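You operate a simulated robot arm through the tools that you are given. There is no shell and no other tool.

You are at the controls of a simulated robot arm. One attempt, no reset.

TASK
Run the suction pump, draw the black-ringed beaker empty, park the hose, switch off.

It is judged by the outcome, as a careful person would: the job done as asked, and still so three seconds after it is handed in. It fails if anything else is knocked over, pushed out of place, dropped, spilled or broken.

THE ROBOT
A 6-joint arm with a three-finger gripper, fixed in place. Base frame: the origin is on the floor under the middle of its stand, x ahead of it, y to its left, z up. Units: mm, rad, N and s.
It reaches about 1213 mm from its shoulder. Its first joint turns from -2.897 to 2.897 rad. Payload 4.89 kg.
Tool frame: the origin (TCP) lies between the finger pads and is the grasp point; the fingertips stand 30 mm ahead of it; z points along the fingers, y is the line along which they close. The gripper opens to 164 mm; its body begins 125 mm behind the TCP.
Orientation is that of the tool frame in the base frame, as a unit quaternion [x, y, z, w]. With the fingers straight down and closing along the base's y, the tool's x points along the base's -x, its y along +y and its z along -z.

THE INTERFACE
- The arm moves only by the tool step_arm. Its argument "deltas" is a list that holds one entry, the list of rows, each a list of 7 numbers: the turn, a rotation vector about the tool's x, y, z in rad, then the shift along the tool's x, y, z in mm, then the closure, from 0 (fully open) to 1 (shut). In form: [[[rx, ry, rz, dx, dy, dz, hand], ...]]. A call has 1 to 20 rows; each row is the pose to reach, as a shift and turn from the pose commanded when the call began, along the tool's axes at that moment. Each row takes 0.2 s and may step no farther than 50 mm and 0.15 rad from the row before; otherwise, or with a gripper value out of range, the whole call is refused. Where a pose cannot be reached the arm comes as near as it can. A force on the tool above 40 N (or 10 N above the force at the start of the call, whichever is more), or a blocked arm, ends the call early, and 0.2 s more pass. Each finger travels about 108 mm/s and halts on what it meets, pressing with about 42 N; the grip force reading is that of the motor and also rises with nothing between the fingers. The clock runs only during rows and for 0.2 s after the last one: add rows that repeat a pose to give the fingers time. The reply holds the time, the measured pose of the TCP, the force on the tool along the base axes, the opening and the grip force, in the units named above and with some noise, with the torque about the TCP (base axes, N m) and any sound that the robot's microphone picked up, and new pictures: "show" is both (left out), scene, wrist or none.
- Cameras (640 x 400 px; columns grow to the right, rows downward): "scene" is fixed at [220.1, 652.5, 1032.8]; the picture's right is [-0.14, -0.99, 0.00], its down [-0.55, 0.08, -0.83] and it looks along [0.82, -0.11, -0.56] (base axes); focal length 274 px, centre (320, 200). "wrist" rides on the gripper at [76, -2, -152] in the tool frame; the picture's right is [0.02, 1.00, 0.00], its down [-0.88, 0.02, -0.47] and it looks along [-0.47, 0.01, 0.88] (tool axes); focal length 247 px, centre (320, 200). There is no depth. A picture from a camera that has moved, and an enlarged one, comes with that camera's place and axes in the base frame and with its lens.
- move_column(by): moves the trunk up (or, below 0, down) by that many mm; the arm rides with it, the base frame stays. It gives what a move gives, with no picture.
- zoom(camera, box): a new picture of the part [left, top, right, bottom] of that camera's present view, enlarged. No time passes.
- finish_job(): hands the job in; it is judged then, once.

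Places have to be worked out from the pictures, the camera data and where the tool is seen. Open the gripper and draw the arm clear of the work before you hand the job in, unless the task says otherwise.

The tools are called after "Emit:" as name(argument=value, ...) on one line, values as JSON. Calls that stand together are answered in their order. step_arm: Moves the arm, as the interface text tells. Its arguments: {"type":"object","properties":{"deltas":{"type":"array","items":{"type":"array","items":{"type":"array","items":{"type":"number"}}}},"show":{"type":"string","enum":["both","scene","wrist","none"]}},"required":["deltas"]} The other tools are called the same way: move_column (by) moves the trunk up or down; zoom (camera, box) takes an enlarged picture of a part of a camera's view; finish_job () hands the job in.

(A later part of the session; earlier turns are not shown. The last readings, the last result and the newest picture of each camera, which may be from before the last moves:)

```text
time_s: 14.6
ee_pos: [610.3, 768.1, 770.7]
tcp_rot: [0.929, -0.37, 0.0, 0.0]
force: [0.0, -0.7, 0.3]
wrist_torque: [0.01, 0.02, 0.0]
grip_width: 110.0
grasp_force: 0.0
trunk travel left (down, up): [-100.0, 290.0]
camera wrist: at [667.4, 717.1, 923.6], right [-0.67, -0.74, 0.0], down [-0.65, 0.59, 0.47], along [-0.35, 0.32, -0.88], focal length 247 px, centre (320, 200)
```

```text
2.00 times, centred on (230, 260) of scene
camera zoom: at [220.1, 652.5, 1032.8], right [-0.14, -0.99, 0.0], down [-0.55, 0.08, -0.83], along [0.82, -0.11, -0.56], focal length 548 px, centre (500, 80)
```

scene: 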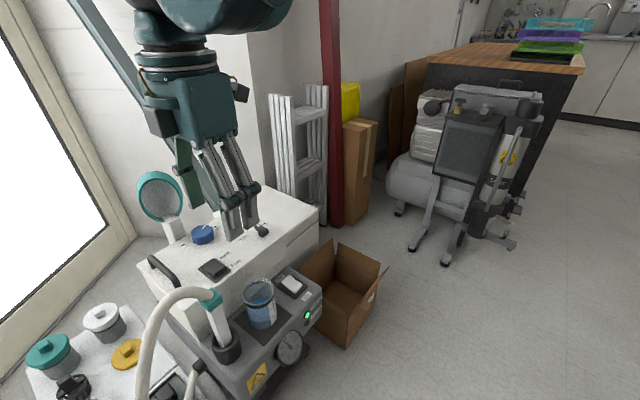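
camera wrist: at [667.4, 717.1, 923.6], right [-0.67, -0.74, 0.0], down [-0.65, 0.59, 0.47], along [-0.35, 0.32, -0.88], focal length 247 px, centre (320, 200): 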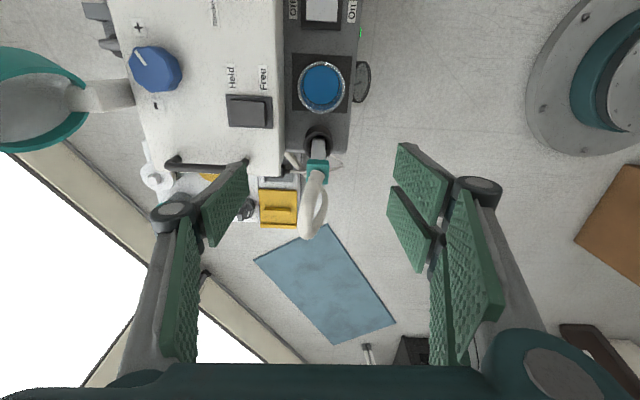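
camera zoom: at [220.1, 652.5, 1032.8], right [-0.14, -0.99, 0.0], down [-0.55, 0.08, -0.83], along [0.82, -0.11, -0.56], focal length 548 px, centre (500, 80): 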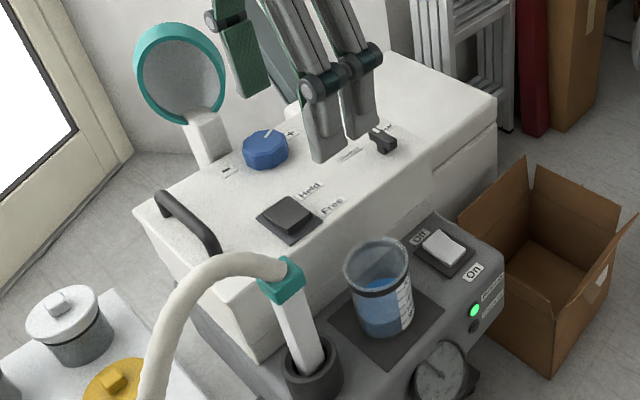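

The teal collar on top of the wand is centred about 56 mm toward the tool's -x and 3 mm toward the back, with its top near z≈593 and a width of about 33 mm. I'll centre over it at this height and set the opening to about 80 mm, then check before descending.

Emit:
step_arm(deltas=[[[0, 0, 0, -28, -1.5, 0, 0.45], [0, 0, 0, -56, -3, 0, 0.5], [0, 0, 0, -56, -3, 40, 0.5], [0, 0, 0, -56, -3, 60, 0.5], [0, 0, 0, -56, -3, 60, 0.5]]], show="both")

Emit:
zoom(camera="wrist", box=[240, 80, 420, 300])

Emit:
zoom(camera="scene", box=[100, 180, 300, 380])

```text
time_s: 15.8
ee_pos: [571.0, 810.5, 711.9]
tcp_rot: [0.929, -0.37, 0.0, 0.0]
force: [-0.5, 0.1, -0.2]
wrist_torque: [0.02, -0.03, 0.03]
grip_width: 81.8
grasp_force: 0.1
trunk travel left (down, up): [-100.0, 290.0]
camera wrist: at [628.0, 759.0, 864.1], right [-0.67, -0.74, 0.0], down [-0.65, 0.59, 0.47], along [-0.35, 0.32, -0.88], focal length 247 px, centre (320, 200)
```

scene: 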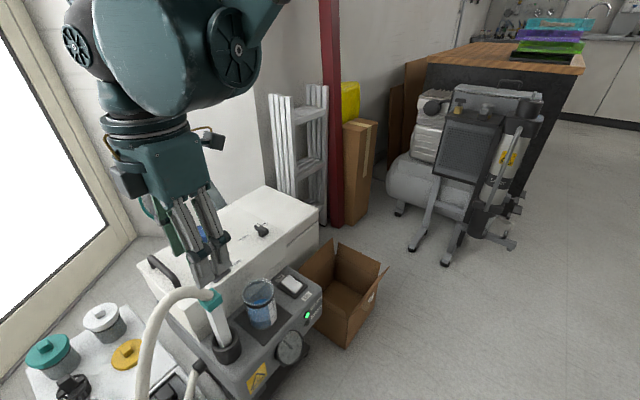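
wrist: 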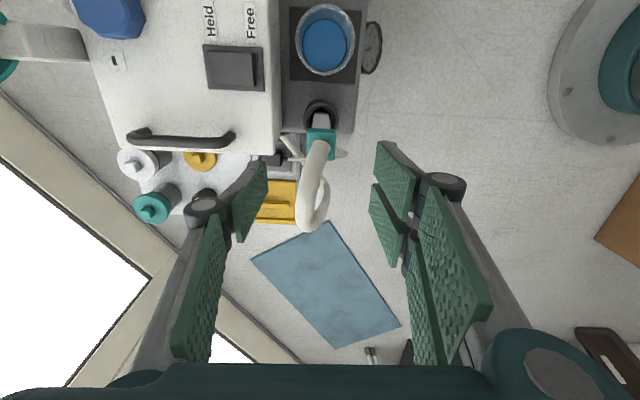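

```text
1.82 times, centred on (330, 190) of wrist
camera zoom: at [628.0, 759.0, 864.1], right [-0.67, -0.74, 0.0], down [-0.65, 0.59, 0.47], along [-0.35, 0.32, -0.88], focal length 449 px, centre (302, 218)
```

zoom: 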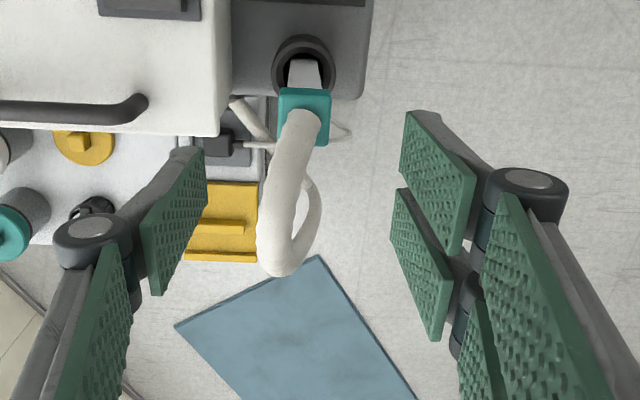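

```text
2.00 times, centred on (200, 280) of scene
camera zoom: at [220.1, 652.5, 1032.8], right [-0.14, -0.99, 0.0], down [-0.55, 0.08, -0.83], along [0.82, -0.11, -0.56], focal length 548 px, centre (560, 40)
```

zoom: 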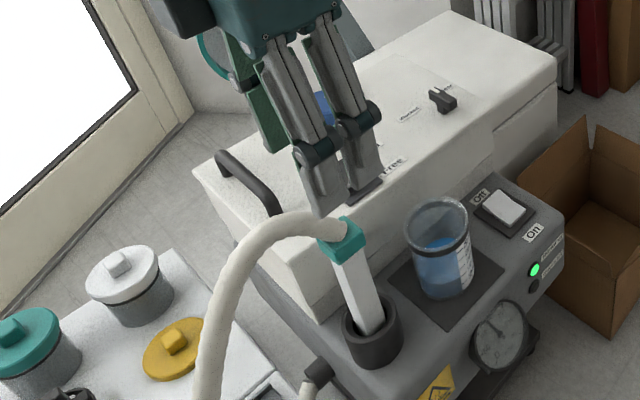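

The collar is centred between the fingers within about 2 mm, and the hose leaves clear of the thumb. I'll descend to TCP z≈588, which puts the tips about 15 mm above the machine's top.

Emit:
step_arm(deltas=[[[0, 0, 0, 2, 1, 40, 0.5], [0, 0, 0, 2, 1, 80, 0.5], [0, 0, 0, 2, 1, 105, 0.5], [0, 0, 0, 2, 1, 118, 0.5], [0, 0, 0, 2, 1, 124, 0.5]]], show="both")

Emit:
zoom(camera="wrist", box=[220, 40, 420, 260])

Emit:
zoom(camera="scene", box=[140, 220, 280, 360])

```text
time_s: 17.0
ee_pos: [573.5, 807.6, 586.9]
tcp_rot: [0.929, -0.37, -0.001, 0.0]
force: [-0.3, 0.8, -0.8]
wrist_torque: [0.02, -0.01, 0.0]
grip_width: 81.8
grasp_force: 0.0
trunk travel left (down, up): [-100.0, 290.0]
camera wrist: at [631.5, 756.4, 740.1], right [-0.67, -0.74, 0.0], down [-0.65, 0.59, 0.47], along [-0.35, 0.32, -0.88], focal length 247 px, centre (320, 200)
```

scene: 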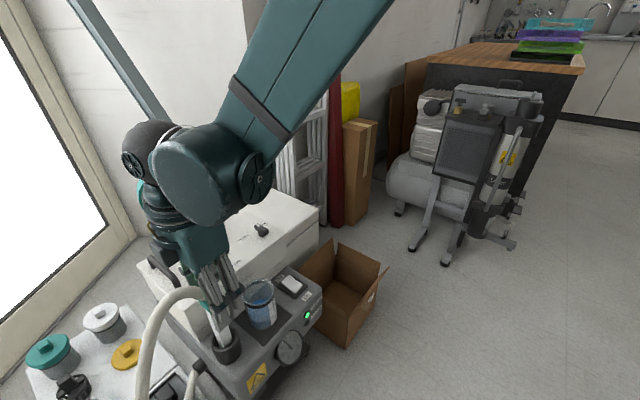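
wrist: 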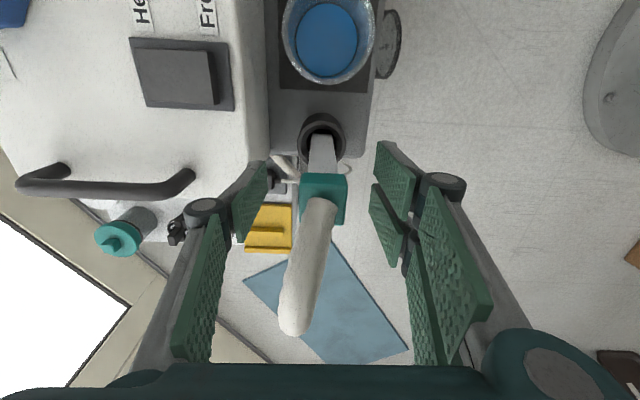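

```text
1.82 times, centred on (320, 150) of wrist
camera zoom: at [631.5, 756.4, 740.1], right [-0.67, -0.74, 0.0], down [-0.65, 0.59, 0.47], along [-0.35, 0.32, -0.88], focal length 449 px, centre (320, 291)
```

zoom: 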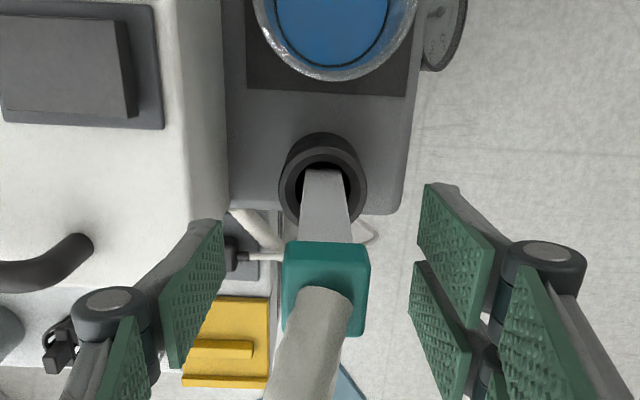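

```text
2.86 times, centred on (210, 290) of scene
camera zoom: at [220.1, 652.5, 1032.8], right [-0.14, -0.99, 0.0], down [-0.55, 0.08, -0.83], along [0.82, -0.11, -0.56], focal length 783 px, centre (634, -57)
```

zoom: 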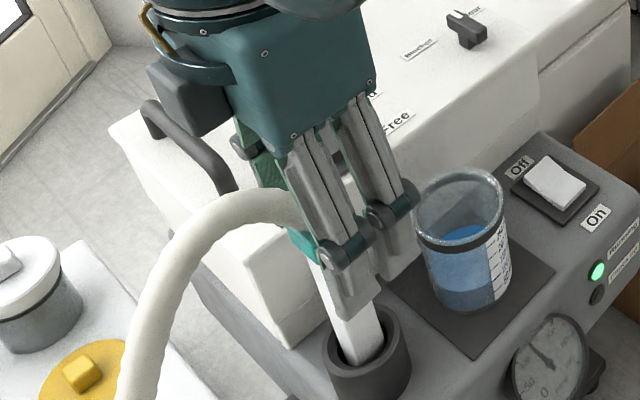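

The collar lies between the pads, with its top at about z 588. I'll go 4 mm lower, shift 1.5 mm to the front and close on it.

Emit:
step_arm(deltas=[[[0, 0, 0, -1, 1.5, 4, 0.5], [0, 0, 0, -1, 1.5, 4, 0.7], [0, 0, 0, -1, 1.5, 4, 1], [0, 0, 0, -1, 1.5, 4, 1], [0, 0, 0, -1, 1.5, 4, 1], [0, 0, 0, -1, 1.5, 4, 1]]], show="both")

Emit:
zoom(camera="wrist", box=[220, 40, 420, 260])

Emit:
zoom(camera="scene", box=[140, 220, 280, 360])

```text
time_s: 18.4
ee_pos: [571.6, 807.2, 581.6]
tcp_rot: [0.929, -0.37, 0.0, 0.001]
force: [0.7, -0.1, -0.2]
wrist_torque: [-0.03, 0.01, 0.0]
grip_width: 30.0
grasp_force: 41.9
trunk travel left (down, up): [-100.0, 290.0]
camera wrist: at [629.7, 756.6, 735.8], right [-0.67, -0.74, 0.0], down [-0.65, 0.59, 0.47], along [-0.35, 0.32, -0.88], focal length 247 px, centre (320, 200)
```

scene: 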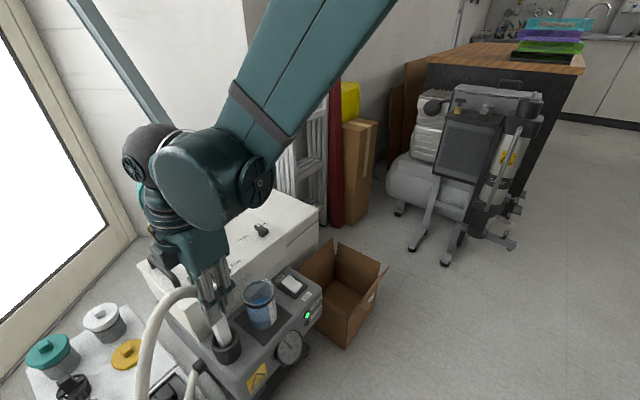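
wrist: 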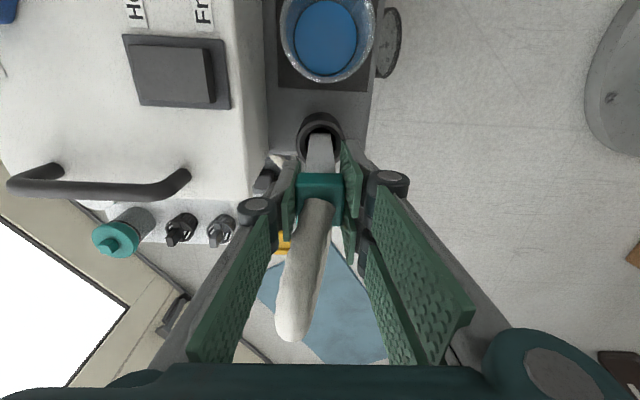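

```text
1.82 times, centred on (320, 150) of wrist
camera zoom: at [629.7, 756.6, 735.8], right [-0.67, -0.74, 0.0], down [-0.65, 0.59, 0.47], along [-0.35, 0.32, -0.88], focal length 449 px, centre (320, 291)
```

zoom: 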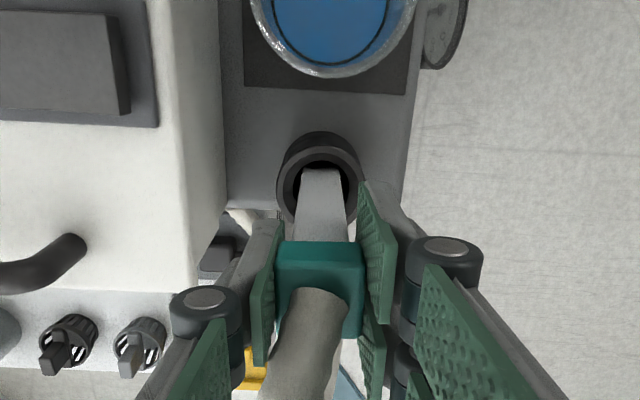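

```text
2.86 times, centred on (210, 290) of scene
camera zoom: at [220.1, 652.5, 1032.8], right [-0.14, -0.99, 0.0], down [-0.55, 0.08, -0.83], along [0.82, -0.11, -0.56], focal length 783 px, centre (634, -57)
```

zoom: 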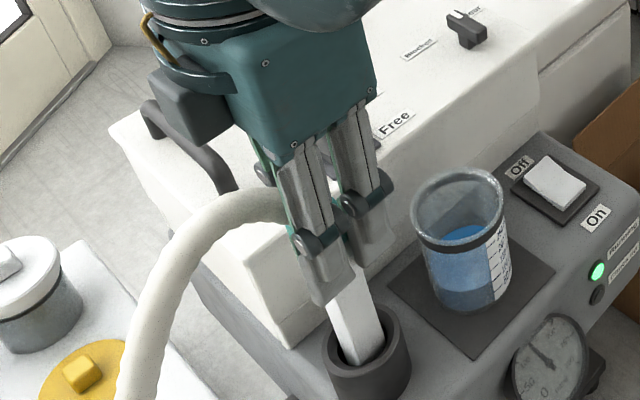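

The fingers closed on the collar at a 30 mm width with a firm grip; the parked TCP pose is (571.6, 807.2, 581.6). I'll lift straight up 60 mm and look.

Emit:
step_arm(deltas=[[[0, 0, 0, 0, 0, -15, 1], [0, 0, 0, 0, 0, -30, 1], [0, 0, 0, 0, 0, -45, 1], [0, 0, 0, 0, 0, -60, 1]]], show="both")

Emit:
zoom(camera="wrist", box=[220, 40, 420, 260])

Emit:
zoom(camera="scene", box=[140, 220, 280, 360])

```text
time_s: 19.4
ee_pos: [572.1, 806.5, 642.7]
tcp_rot: [0.929, -0.37, 0.0, 0.0]
force: [1.4, -0.1, -1.6]
wrist_torque: [-0.03, 0.0, 0.01]
grip_width: 30.2
grasp_force: 42.1
trunk travel left (down, up): [-100.0, 290.0]
camera wrist: at [629.7, 756.5, 795.2], right [-0.67, -0.74, 0.0], down [-0.65, 0.59, 0.47], along [-0.35, 0.32, -0.88], focal length 247 px, centre (320, 200)
```

scene: 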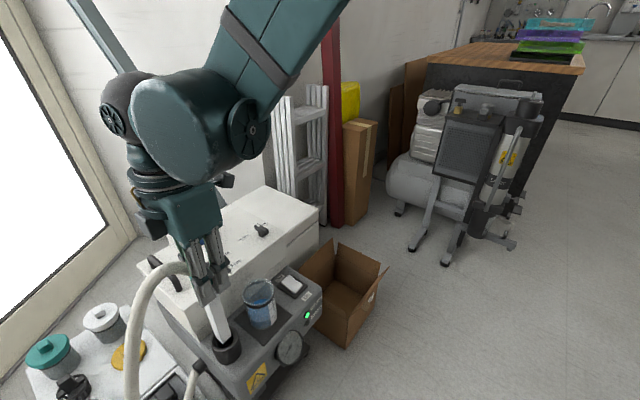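
wrist: 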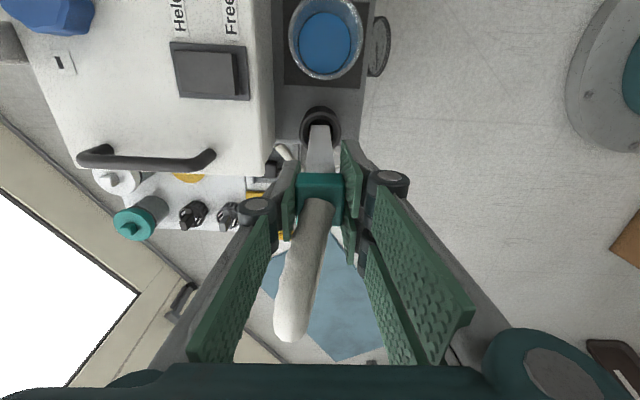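

```text
1.82 times, centred on (320, 150) of wrist
camera zoom: at [629.7, 756.5, 795.2], right [-0.67, -0.74, 0.0], down [-0.65, 0.59, 0.47], along [-0.35, 0.32, -0.88], focal length 449 px, centre (320, 291)
```

zoom: 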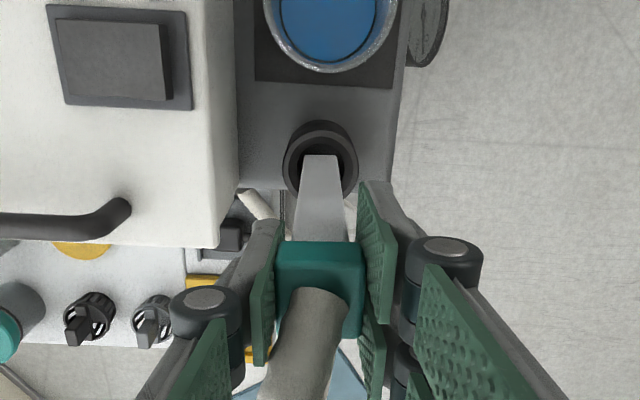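

```text
2.86 times, centred on (210, 290) of scene
camera zoom: at [220.1, 652.5, 1032.8], right [-0.14, -0.99, 0.0], down [-0.55, 0.08, -0.83], along [0.82, -0.11, -0.56], focal length 783 px, centre (634, -57)
```

zoom: 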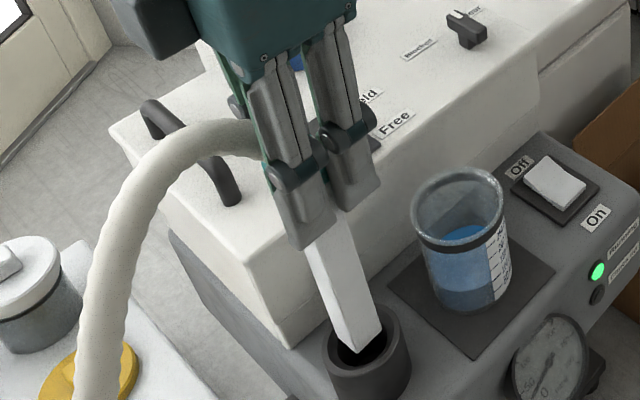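

The wand lifts out cleanly; its tip hangs about 175 mm below the TCP. I'll raise it until the tip clears the beaker rim with margin, then check again.

Emit:
step_arm(deltas=[[[0, 0, 0, 0, 0, -22, 1], [0, 0, 0, 0, 0, -44, 1], [0, 0, 0, 0, 0, -66, 1], [0, 0, 0, 0, 0, -85, 1]]], show="both")

Emit:
zoom(camera="wrist", box=[220, 0, 420, 260])

Emit:
zoom(camera="scene", box=[120, 200, 300, 380])

```text
time_s: 20.4
ee_pos: [571.3, 807.2, 729.5]
tcp_rot: [0.929, -0.369, -0.001, 0.0]
force: [-0.2, 0.7, -1.4]
wrist_torque: [-0.03, 0.04, 0.01]
grip_width: 30.0
grasp_force: 41.4
trunk travel left (down, up): [-100.0, 290.0]
camera wrist: at [628.8, 756.0, 882.4], right [-0.67, -0.74, 0.0], down [-0.65, 0.59, 0.47], along [-0.35, 0.32, -0.88], focal length 247 px, centre (320, 200)
```

scene: 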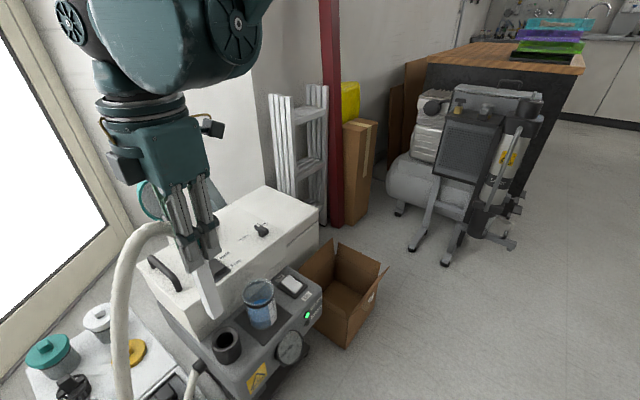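
wrist: 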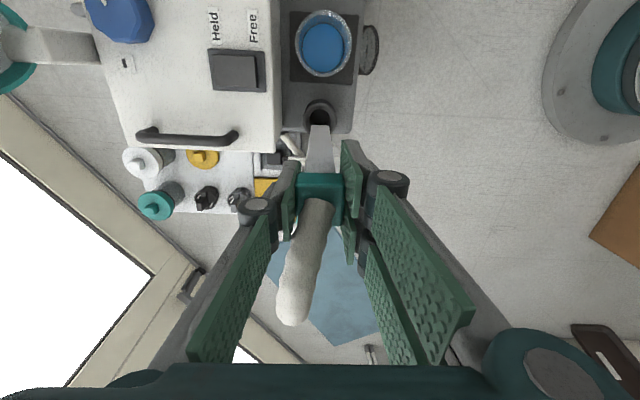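

```text
1.54 times, centred on (320, 130) of wrist
camera zoom: at [628.8, 756.0, 882.4], right [-0.67, -0.74, 0.0], down [-0.65, 0.59, 0.47], along [-0.35, 0.32, -0.88], focal length 380 px, centre (320, 308)
```

zoom: 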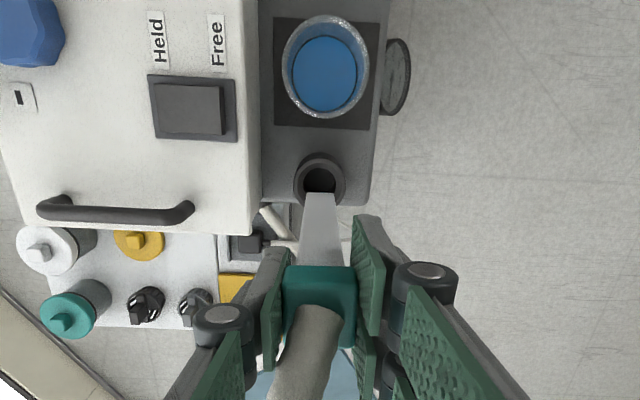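

```text
2.22 times, centred on (210, 290) of scene
camera zoom: at [220.1, 652.5, 1032.8], right [-0.14, -0.99, 0.0], down [-0.55, 0.08, -0.83], along [0.82, -0.11, -0.56], focal length 609 px, centre (564, 0)
```

zoom: 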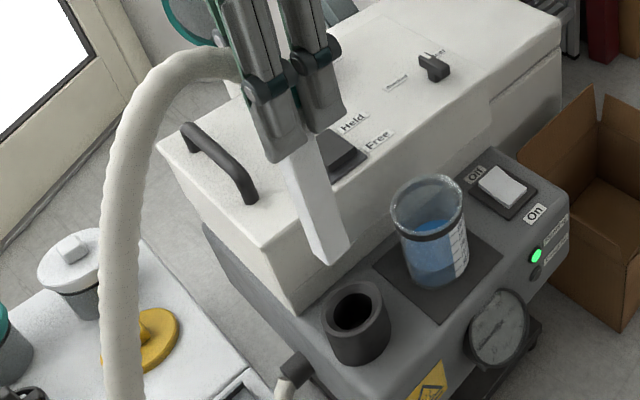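

The tip is now near z≈555, well above the rim. The beaker's centre lies about 103 mm along tool +x and 2 mm to the front from the wand, so I'll move over it slowly.

Emit:
step_arm(deltas=[[[0, 0, 0, 20, 0.5, 0, 1], [0, 0, 0, 42, 1, 0, 1], [0, 0, 0, 64, 1.5, 0, 1], [0, 0, 0, 86, 2, 0, 1], [0, 0, 0, 103, 2.4, 0, 1], [0, 0, 0, 103, 2.4, 0, 1]]], show="both")

Emit:
zoom(camera="wrist", box=[220, 60, 420, 260])

Emit:
zoom(camera="scene", box=[160, 200, 340, 380])

```text
time_s: 21.8
ee_pos: [645.9, 734.8, 728.3]
tcp_rot: [0.929, -0.37, -0.001, 0.0]
force: [-0.3, 0.6, 0.2]
wrist_torque: [-0.04, 0.0, -0.03]
grip_width: 30.0
grasp_force: 42.2
trunk travel left (down, up): [-100.0, 290.0]
camera wrist: at [702.1, 683.6, 881.8], right [-0.67, -0.74, 0.0], down [-0.65, 0.59, 0.47], along [-0.35, 0.32, -0.88], focal length 247 px, centre (320, 200)
```

scene: 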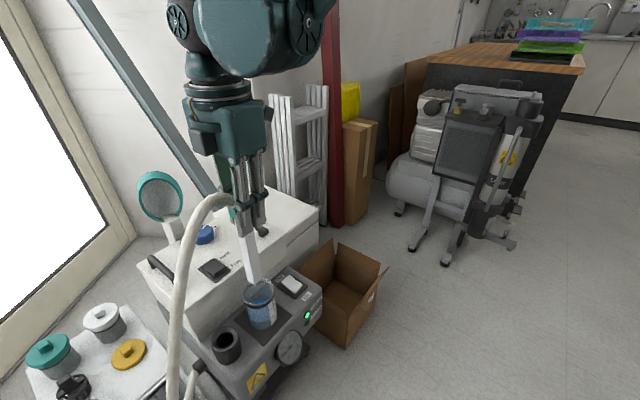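
wrist: 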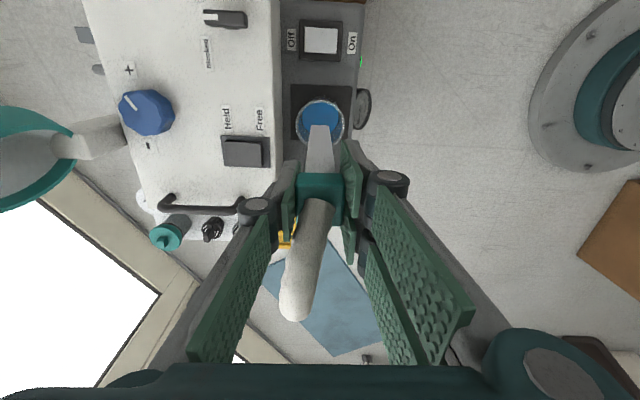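

```text
2.00 times, centred on (320, 160) of wrist
camera zoom: at [702.1, 683.6, 881.8], right [-0.67, -0.74, 0.0], down [-0.65, 0.59, 0.47], along [-0.35, 0.32, -0.88], focal length 494 px, centre (320, 280)
```

zoom: 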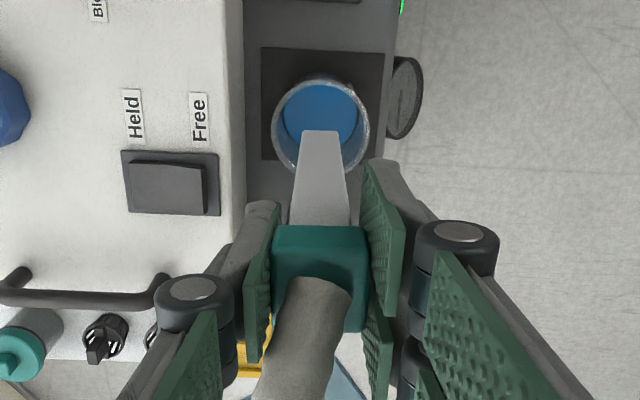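

```text
2.22 times, centred on (250, 290) of scene
camera zoom: at [220.1, 652.5, 1032.8], right [-0.14, -0.99, 0.0], down [-0.55, 0.08, -0.83], along [0.82, -0.11, -0.56], focal length 609 px, centre (476, 0)
```

zoom: 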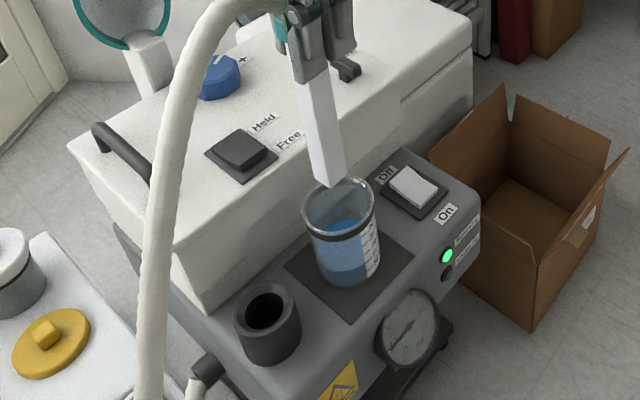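

The wand hangs vertically and is centred over the beaker to within about 2 mm. I'll lower 60 mm so the tip just enters the rim, then check.

Emit:
step_arm(deltas=[[[0, 0, 0, 1, 0, 20, 1], [0, 0, 0, 1, 0, 40, 1], [0, 0, 0, 1, 0, 60, 1], [0, 0, 0, 1, 0, 60, 1]]], show="both")

Emit:
zoom(camera="wrist", box=[240, 40, 400, 220])

Emit:
zoom(camera="scene", box=[200, 240, 320, 360])

```text
time_s: 22.8
ee_pos: [644.9, 734.6, 666.6]
tcp_rot: [0.929, -0.37, -0.001, 0.0]
force: [-0.4, -1.1, -1.1]
wrist_torque: [0.05, -0.01, -0.03]
grip_width: 29.9
grasp_force: 42.3
trunk travel left (down, up): [-100.0, 290.0]
camera wrist: at [702.2, 683.2, 820.0], right [-0.67, -0.74, 0.0], down [-0.65, 0.59, 0.47], along [-0.35, 0.32, -0.88], focal length 247 px, centre (320, 200)
```

scene: 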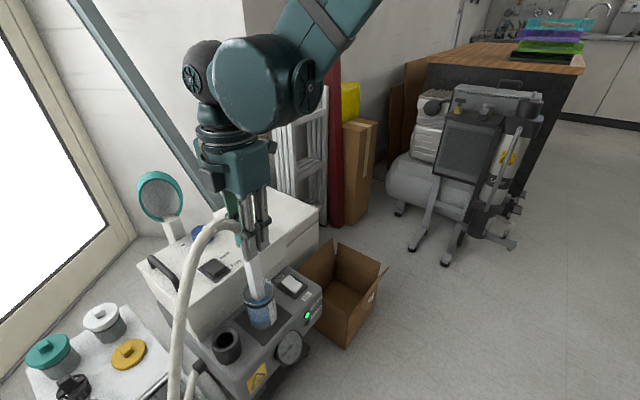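
wrist: 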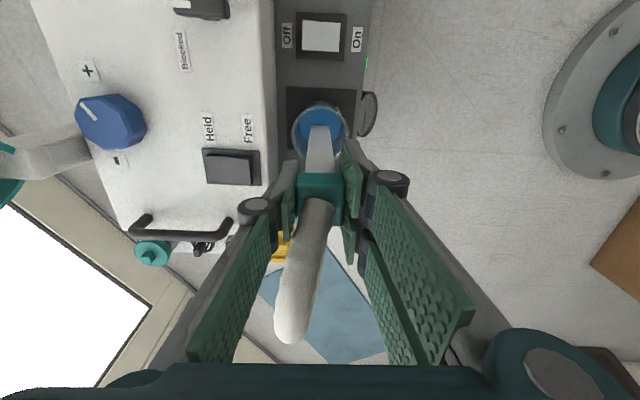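

```text
2.22 times, centred on (320, 130) of wrist
camera zoom: at [702.2, 683.2, 820.0], right [-0.67, -0.74, 0.0], down [-0.65, 0.59, 0.47], along [-0.35, 0.32, -0.88], focal length 549 px, centre (320, 356)
```

zoom: 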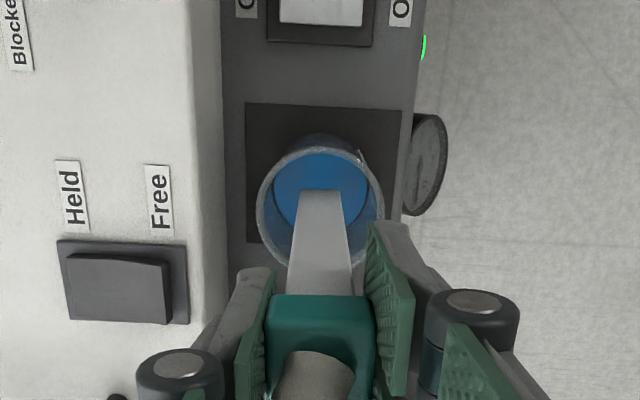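

```text
3.33 times, centred on (260, 300) of scene
camera zoom: at [220.1, 652.5, 1032.8], right [-0.14, -0.99, 0.0], down [-0.55, 0.08, -0.83], along [0.82, -0.11, -0.56], focal length 913 px, centre (520, -133)
```

zoom: 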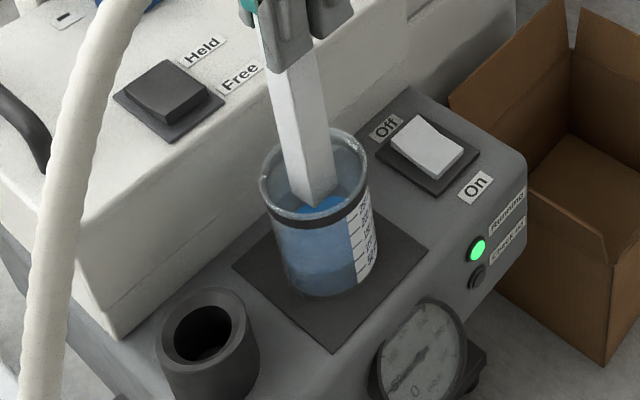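

The tip has entered the beaker centred and without contact. I'll lower it another 55 mm into the liquid and watch the level and the force.

Emit:
step_arm(deltas=[[[0, 0, 0, 0, 0, 15, 1], [0, 0, 0, 0, 0, 30, 1], [0, 0, 0, 0, 0, 43, 1], [0, 0, 0, 0, 0, 55, 1], [0, 0, 0, 0, 0, 55, 1]]], show="both")

Emit:
zoom(camera="wrist", box=[240, 40, 400, 220])

Emit:
zoom(camera="scene", box=[200, 240, 320, 360])

```text
time_s: 24.0
ee_pos: [645.1, 734.4, 614.2]
tcp_rot: [0.929, -0.369, -0.001, 0.0]
force: [-0.3, -0.1, -0.5]
wrist_torque: [0.0, 0.0, -0.01]
grip_width: 30.2
grasp_force: 42.1
trunk travel left (down, up): [-100.0, 290.0]
camera wrist: at [703.0, 683.2, 766.1], right [-0.67, -0.74, 0.0], down [-0.65, 0.59, 0.47], along [-0.35, 0.32, -0.88], focal length 247 px, centre (320, 200)
```

scene: 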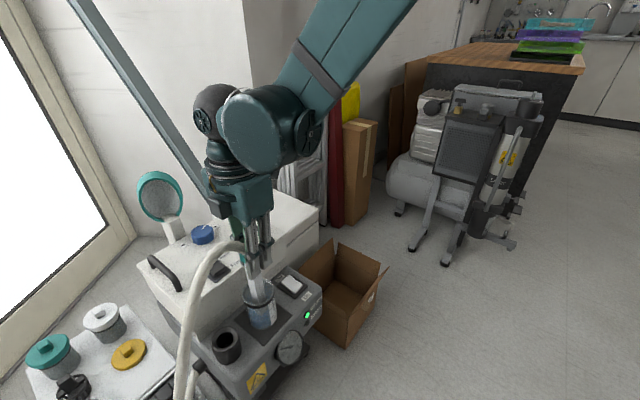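
wrist: 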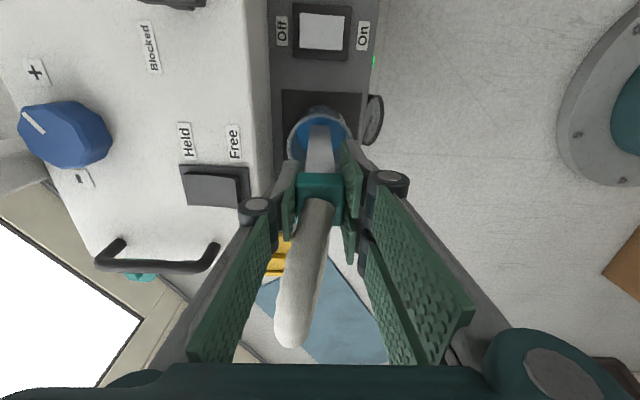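

```text
2.22 times, centred on (320, 130) of wrist
camera zoom: at [703.0, 683.2, 766.1], right [-0.67, -0.74, 0.0], down [-0.65, 0.59, 0.47], along [-0.35, 0.32, -0.88], focal length 549 px, centre (320, 356)
```

zoom: 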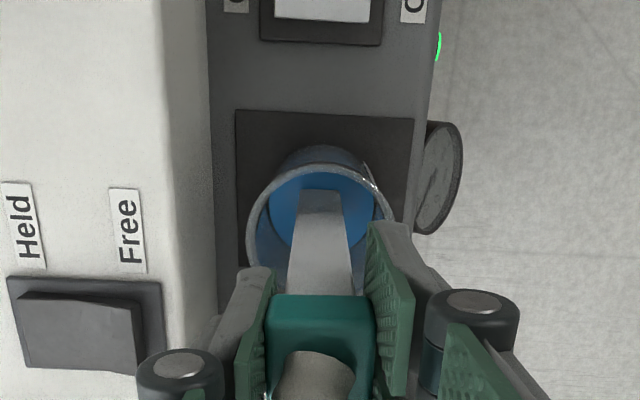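

```text
3.33 times, centred on (260, 300) of scene
camera zoom: at [220.1, 652.5, 1032.8], right [-0.14, -0.99, 0.0], down [-0.55, 0.08, -0.83], along [0.82, -0.11, -0.56], focal length 913 px, centre (520, -133)
```

zoom: 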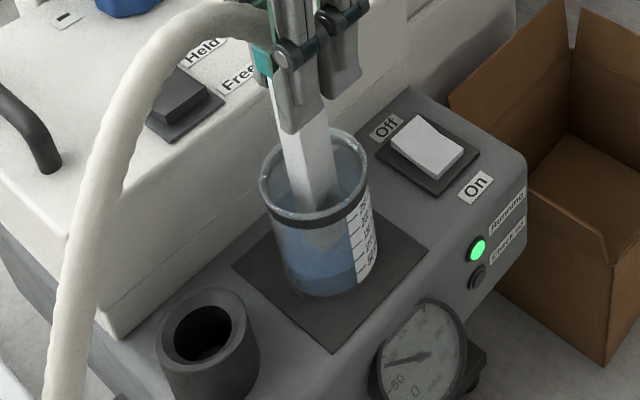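

The tip is now visible through the glass in mid-beaker, centred, and the gauge has responded. I'll lower 28 mm more, still above the expected bottom, and check.

Emit:
step_arm(deltas=[[[0, 0, 0, 0, 0, 10, 1], [0, 0, 0, 0, 0, 20, 1], [0, 0, 0, 0, 0, 28, 1], [0, 0, 0, 0, 0, 28, 1]]], show="both")

Emit:
zoom(camera="wrist", box=[240, 40, 400, 220])

Emit:
zoom(camera="scene", box=[220, 260, 310, 350])

```text
time_s: 25.0
ee_pos: [646.7, 734.1, 587.7]
tcp_rot: [0.929, -0.37, 0.001, -0.001]
force: [0.4, 0.9, 29.3]
wrist_torque: [0.27, 0.14, -0.05]
grip_width: 30.0
grasp_force: 41.9
trunk travel left (down, up): [-100.0, 290.0]
camera wrist: at [702.7, 682.7, 740.0], right [-0.67, -0.74, 0.0], down [-0.65, 0.59, 0.47], along [-0.35, 0.32, -0.88], focal length 247 px, centre (320, 200)
```

scene: 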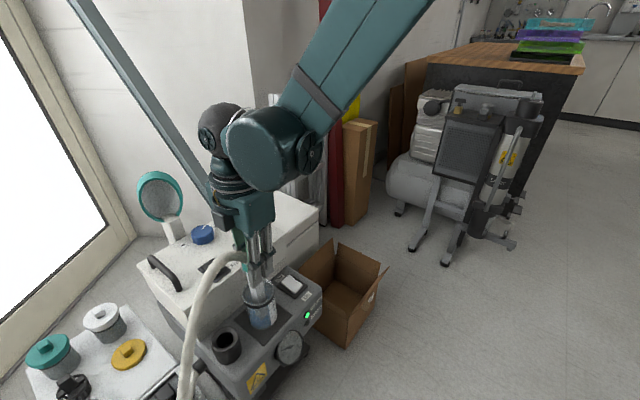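
wrist: 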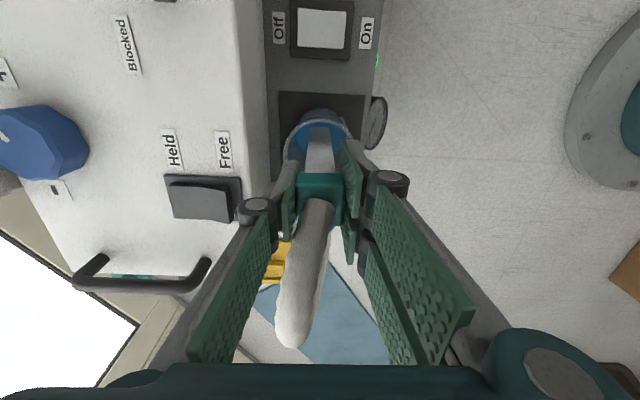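

```text
2.22 times, centred on (320, 130) of wrist
camera zoom: at [702.7, 682.7, 740.0], right [-0.67, -0.74, 0.0], down [-0.65, 0.59, 0.47], along [-0.35, 0.32, -0.88], focal length 549 px, centre (320, 356)
```

zoom: 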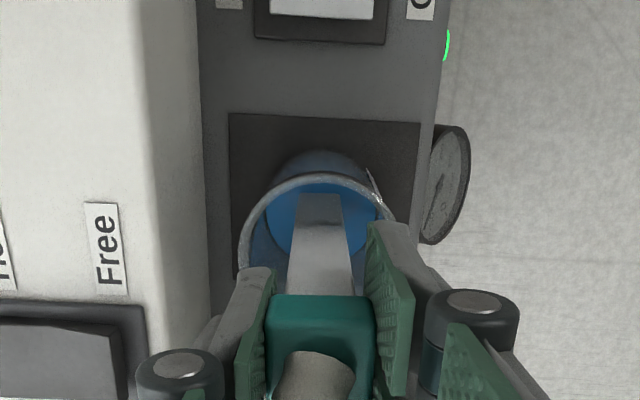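

```text
4.44 times, centred on (265, 305) of scene
camera zoom: at [220.1, 652.5, 1032.8], right [-0.14, -0.99, 0.0], down [-0.55, 0.08, -0.83], along [0.82, -0.11, -0.56], focal length 1218 px, centre (564, -267)
```

zoom: 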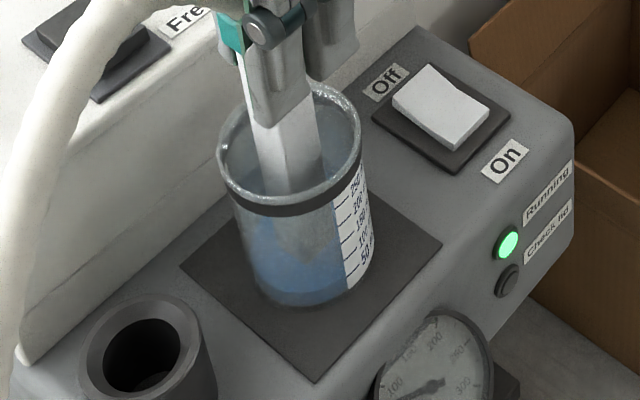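

A contact force of 29 N shows the tip has reached the beaker's bottom at TCP z≈588, and the level is dropping. I'll back off about 3 mm and let the pump draw.

Emit:
step_arm(deltas=[[[0, 0, 0, 0, 0, -3, 1], [0, 0, 0, 0, 0, -3, 1]]], show="both")

Emit:
zoom(camera="wrist", box=[240, 40, 400, 220])

Emit:
zoom(camera="scene", box=[220, 260, 310, 350])

```text
time_s: 25.6
ee_pos: [645.3, 734.4, 587.7]
tcp_rot: [0.929, -0.37, -0.001, -0.001]
force: [0.3, -0.2, 3.4]
wrist_torque: [0.0, 0.12, -0.03]
grip_width: 30.1
grasp_force: 41.5
trunk travel left (down, up): [-100.0, 290.0]
camera wrist: at [702.9, 682.8, 740.4], right [-0.67, -0.74, 0.0], down [-0.65, 0.59, 0.47], along [-0.35, 0.32, -0.88], focal length 247 px, centre (320, 200)
```

scene: 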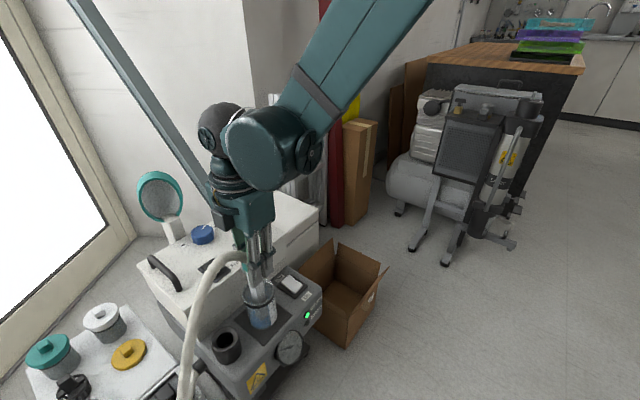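
wrist: 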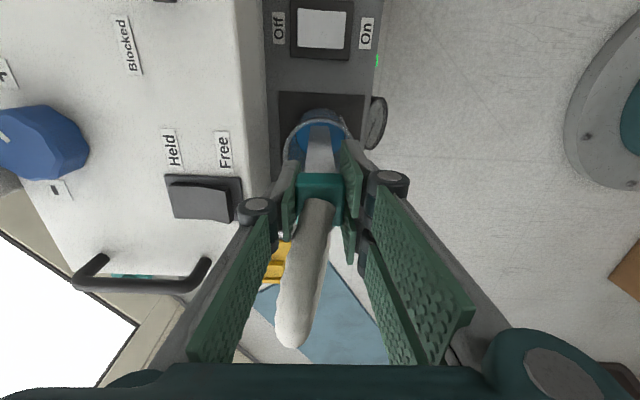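

```text
2.22 times, centred on (320, 130) of wrist
camera zoom: at [702.9, 682.8, 740.4], right [-0.67, -0.74, 0.0], down [-0.65, 0.59, 0.47], along [-0.35, 0.32, -0.88], focal length 549 px, centre (320, 356)
```

zoom: 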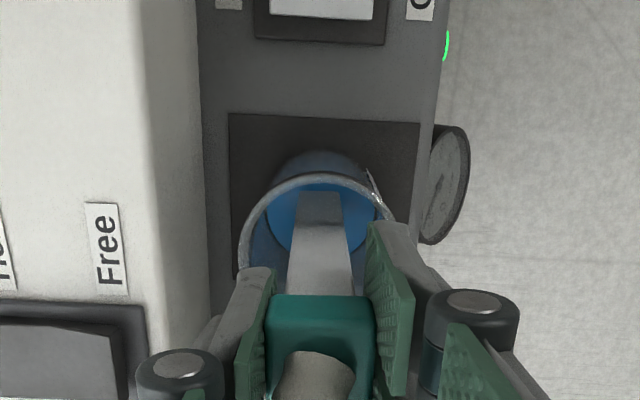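

```text
4.44 times, centred on (265, 305) of scene
camera zoom: at [220.1, 652.5, 1032.8], right [-0.14, -0.99, 0.0], down [-0.55, 0.08, -0.83], along [0.82, -0.11, -0.56], focal length 1218 px, centre (564, -267)
```

zoom: 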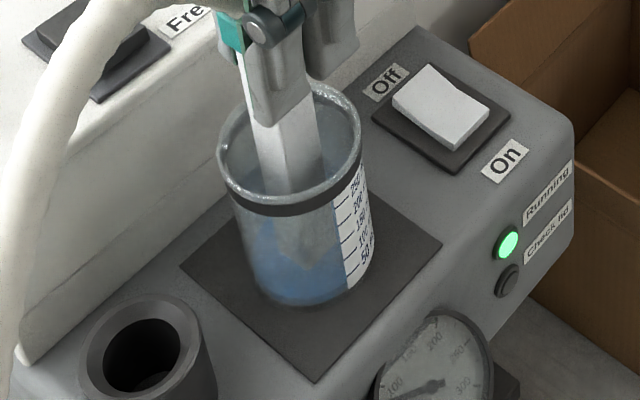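

The level is falling toward the 100–150 mark, with light residual contact of about 3 N. I'll lift 1 mm more and wait while it draws.

Emit:
step_arm(deltas=[[[0, 0, 0, 0, 0, -1, 1], [0, 0, 0, 0, 0, -1, 1], [0, 0, 0, 0, 0, -1, 1], [0, 0, 0, 0, 0, -1, 1], [0, 0, 0, 0, 0, -1, 1], [0, 0, 0, 0, 0, -1, 1], [0, 0, 0, 0, 0, -1, 1], [0, 0, 0, 0, 0, -1, 1], [0, 0, 0, 0, 0, -1, 1], [0, 0, 0, 0, 0, -1, 1], [0, 0, 0, 0, 0, -1, 1], [0, 0, 0, 0, 0, -1, 1], [0, 0, 0, 0, 0, -1, 1], [0, 0, 0, 0, 0, -1, 1], [0, 0, 0, 0, 0, -1, 1]]], show="scene")

Emit:
zoom(camera="wrist", box=[240, 40, 400, 220])

Emit:
zoom(camera="scene", box=[220, 260, 310, 350])

```text
time_s: 28.8
ee_pos: [646.0, 734.5, 589.8]
tcp_rot: [0.929, -0.37, 0.0, 0.0]
force: [-0.2, 1.0, -1.1]
wrist_torque: [0.02, 0.01, -0.01]
grip_width: 30.0
grasp_force: 42.6
trunk travel left (down, up): [-100.0, 290.0]
```

scene: 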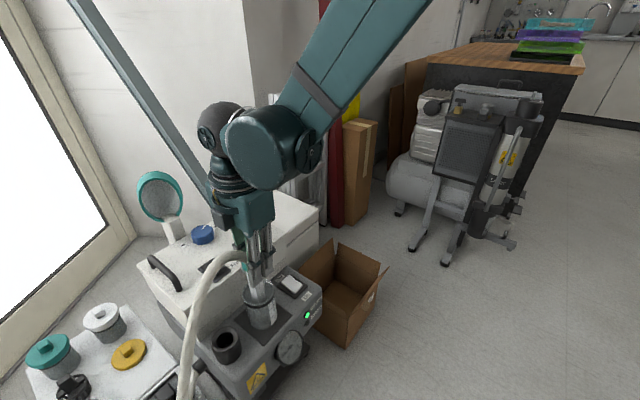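

```text
2.22 times, centred on (320, 130) of wrist
camera zoom: at [703.1, 683.1, 741.4], right [-0.67, -0.74, 0.0], down [-0.65, 0.59, 0.47], along [-0.35, 0.32, -0.88], focal length 549 px, centre (320, 356)
```

zoom: 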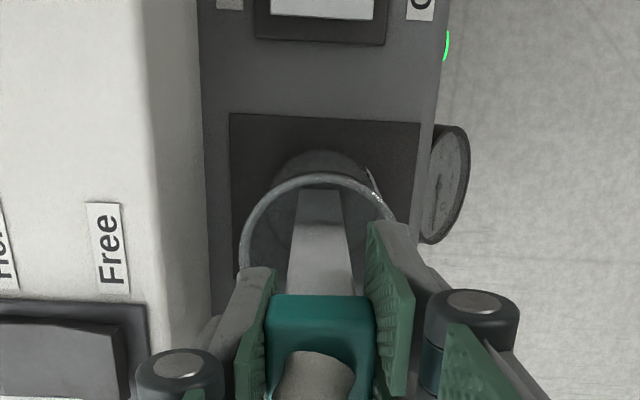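

```text
4.44 times, centred on (265, 305) of scene
camera zoom: at [220.1, 652.5, 1032.8], right [-0.14, -0.99, 0.0], down [-0.55, 0.08, -0.83], along [0.82, -0.11, -0.56], focal length 1218 px, centre (564, -267)
```

zoom: 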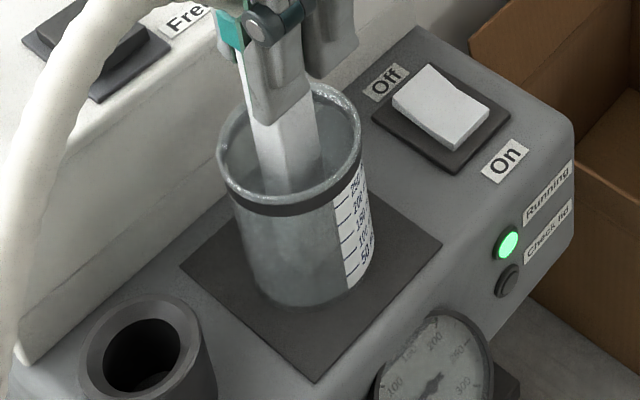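

The blue liquid is gone from the beaker in both views. I'll wait about 1.5 s more to be sure, then raise the wand straight out.

Emit:
step_arm(deltas=[[[0, 0, 0, 0, 0, 0.5, 1], [0, 0, 0, 0, 0, 0.5, 1], [0, 0, 0, 0, 0, 0.5, 1], [0, 0, 0, 0, 0, 0.5, 1], [0, 0, 0, 0, 0, 0.5, 1], [0, 0, 0, 0, 0, 0.5, 1], [0, 0, 0, 0, 0, 0.5, 1], [0, 0, 0, 0, 0, 0, 1], [0, 0, 0, 0, 0, -15, 1], [0, 0, 0, 0, 0, -35, 1], [0, 0, 0, 0, 0, -55, 1], [0, 0, 0, 0, 0, -75, 1], [0, 0, 0, 0, 0, -95, 1], [0, 0, 0, 0, 0, -115, 1], [0, 0, 0, 0, 0, -140, 1], [0, 0, 0, 0, 0, -140, 1]]], show="both")

Emit:
zoom(camera="wrist", box=[220, 60, 420, 260])

Emit:
zoom(camera="scene", box=[200, 240, 320, 360])

```text
time_s: 32.2
ee_pos: [645.4, 733.9, 729.2]
tcp_rot: [0.929, -0.37, 0.0, 0.001]
force: [0.6, 0.1, -1.1]
wrist_torque: [-0.03, 0.01, 0.0]
grip_width: 29.9
grasp_force: 41.9
trunk travel left (down, up): [-100.0, 290.0]
camera wrist: at [703.1, 683.7, 882.9], right [-0.67, -0.74, 0.0], down [-0.65, 0.59, 0.47], along [-0.35, 0.32, -0.88], focal length 247 px, centre (320, 200)
```

scene: 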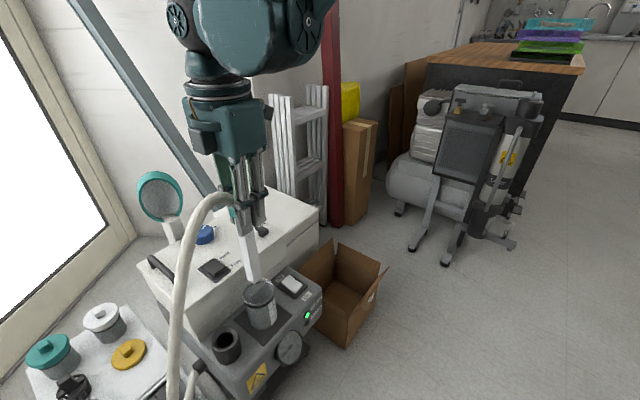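
wrist: 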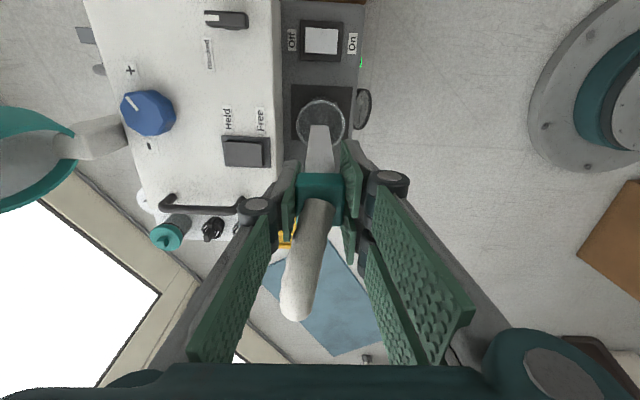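

```text
2.00 times, centred on (320, 160) of wrist
camera zoom: at [703.1, 683.7, 882.9], right [-0.67, -0.74, 0.0], down [-0.65, 0.59, 0.47], along [-0.35, 0.32, -0.88], focal length 494 px, centre (320, 280)
```

zoom: 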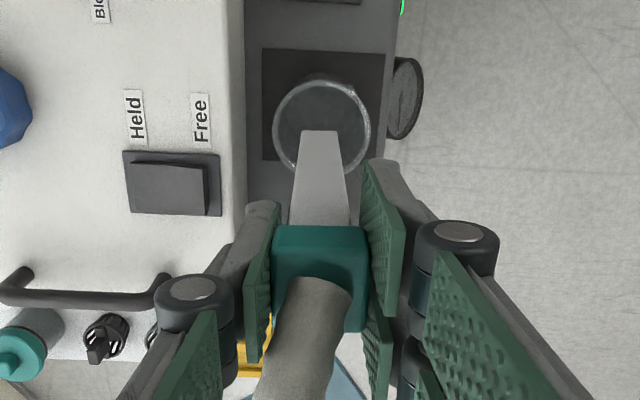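

```text
3.33 times, centred on (260, 300) of scene
camera zoom: at [220.1, 652.5, 1032.8], right [-0.14, -0.99, 0.0], down [-0.55, 0.08, -0.83], along [0.82, -0.11, -0.56], focal length 913 px, centre (520, -133)
```

zoom: 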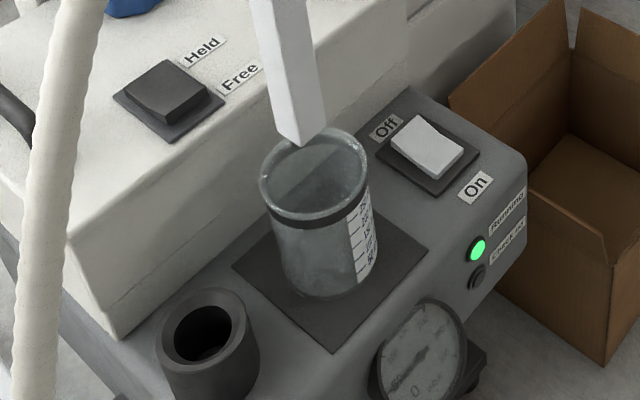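

The beaker is empty and the wand hasn't slipped in the grip (the collar sits at the same pixels as before). I'll carry it back over the cup by reversing the sideways move exactly: -104 mm in x, -2.4 mm in y.

Emit:
step_arm(deltas=[[[0, 0, 0, -20, -0.5, 0, 1], [0, 0, 0, -42, -1, 0, 1], [0, 0, 0, -64, -1.5, 0, 1], [0, 0, 0, -86, -2, 0, 1], [0, 0, 0, -104, -2.4, 0, 1], [0, 0, 0, -104, -2.4, 0, 1], [0, 0, 0, -104, -2.4, 0, 1]]], show="both")

Emit:
zoom(camera="wrist", box=[220, 0, 420, 260])

Emit:
zoom(camera="scene", box=[120, 200, 300, 380])

```text
time_s: 33.8
ee_pos: [571.7, 808.6, 729.5]
tcp_rot: [0.93, -0.369, -0.001, -0.001]
force: [-0.1, 0.2, -0.6]
wrist_torque: [0.01, 0.0, 0.01]
grip_width: 29.9
grasp_force: 41.6
trunk travel left (down, up): [-100.0, 290.0]
camera wrist: at [629.1, 758.3, 881.8], right [-0.67, -0.74, 0.0], down [-0.65, 0.59, 0.47], along [-0.35, 0.32, -0.88], focal length 247 px, centre (320, 200)
```

scene: 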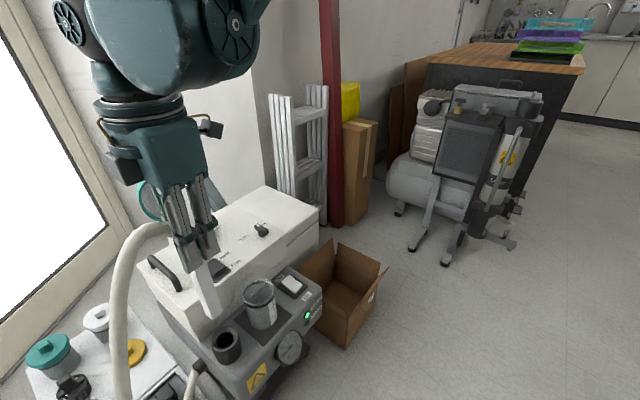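
wrist: 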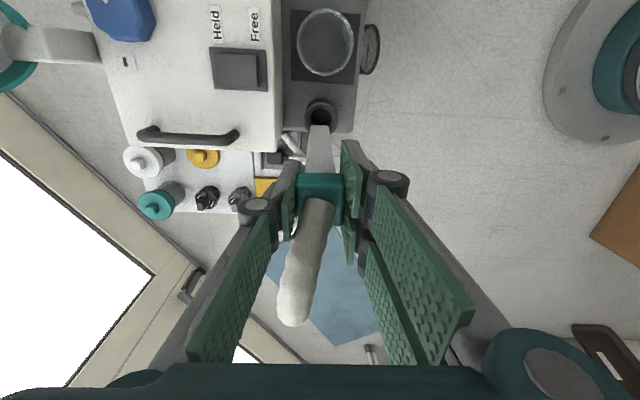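

```text
1.54 times, centred on (320, 130) of wrist
camera zoom: at [629.1, 758.3, 881.8], right [-0.67, -0.74, 0.0], down [-0.65, 0.59, 0.47], along [-0.35, 0.32, -0.88], focal length 380 px, centre (320, 308)
```

zoom: 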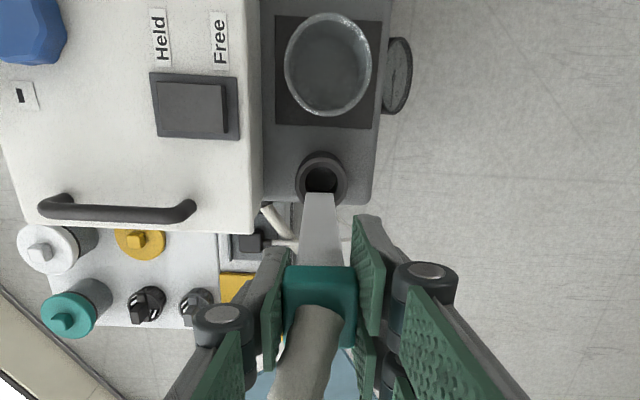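

```text
2.22 times, centred on (210, 290) of scene
camera zoom: at [220.1, 652.5, 1032.8], right [-0.14, -0.99, 0.0], down [-0.55, 0.08, -0.83], along [0.82, -0.11, -0.56], focal length 609 px, centre (564, 0)
```

zoom: 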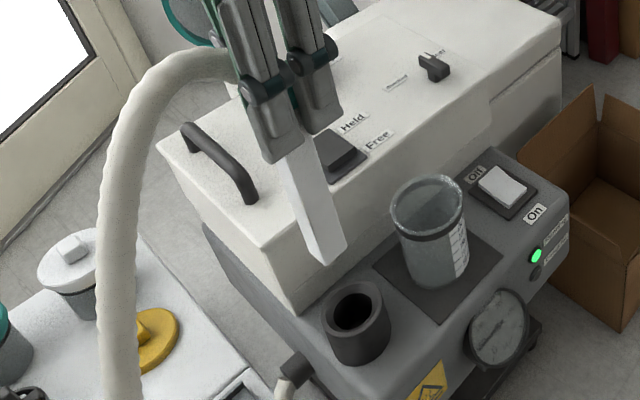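

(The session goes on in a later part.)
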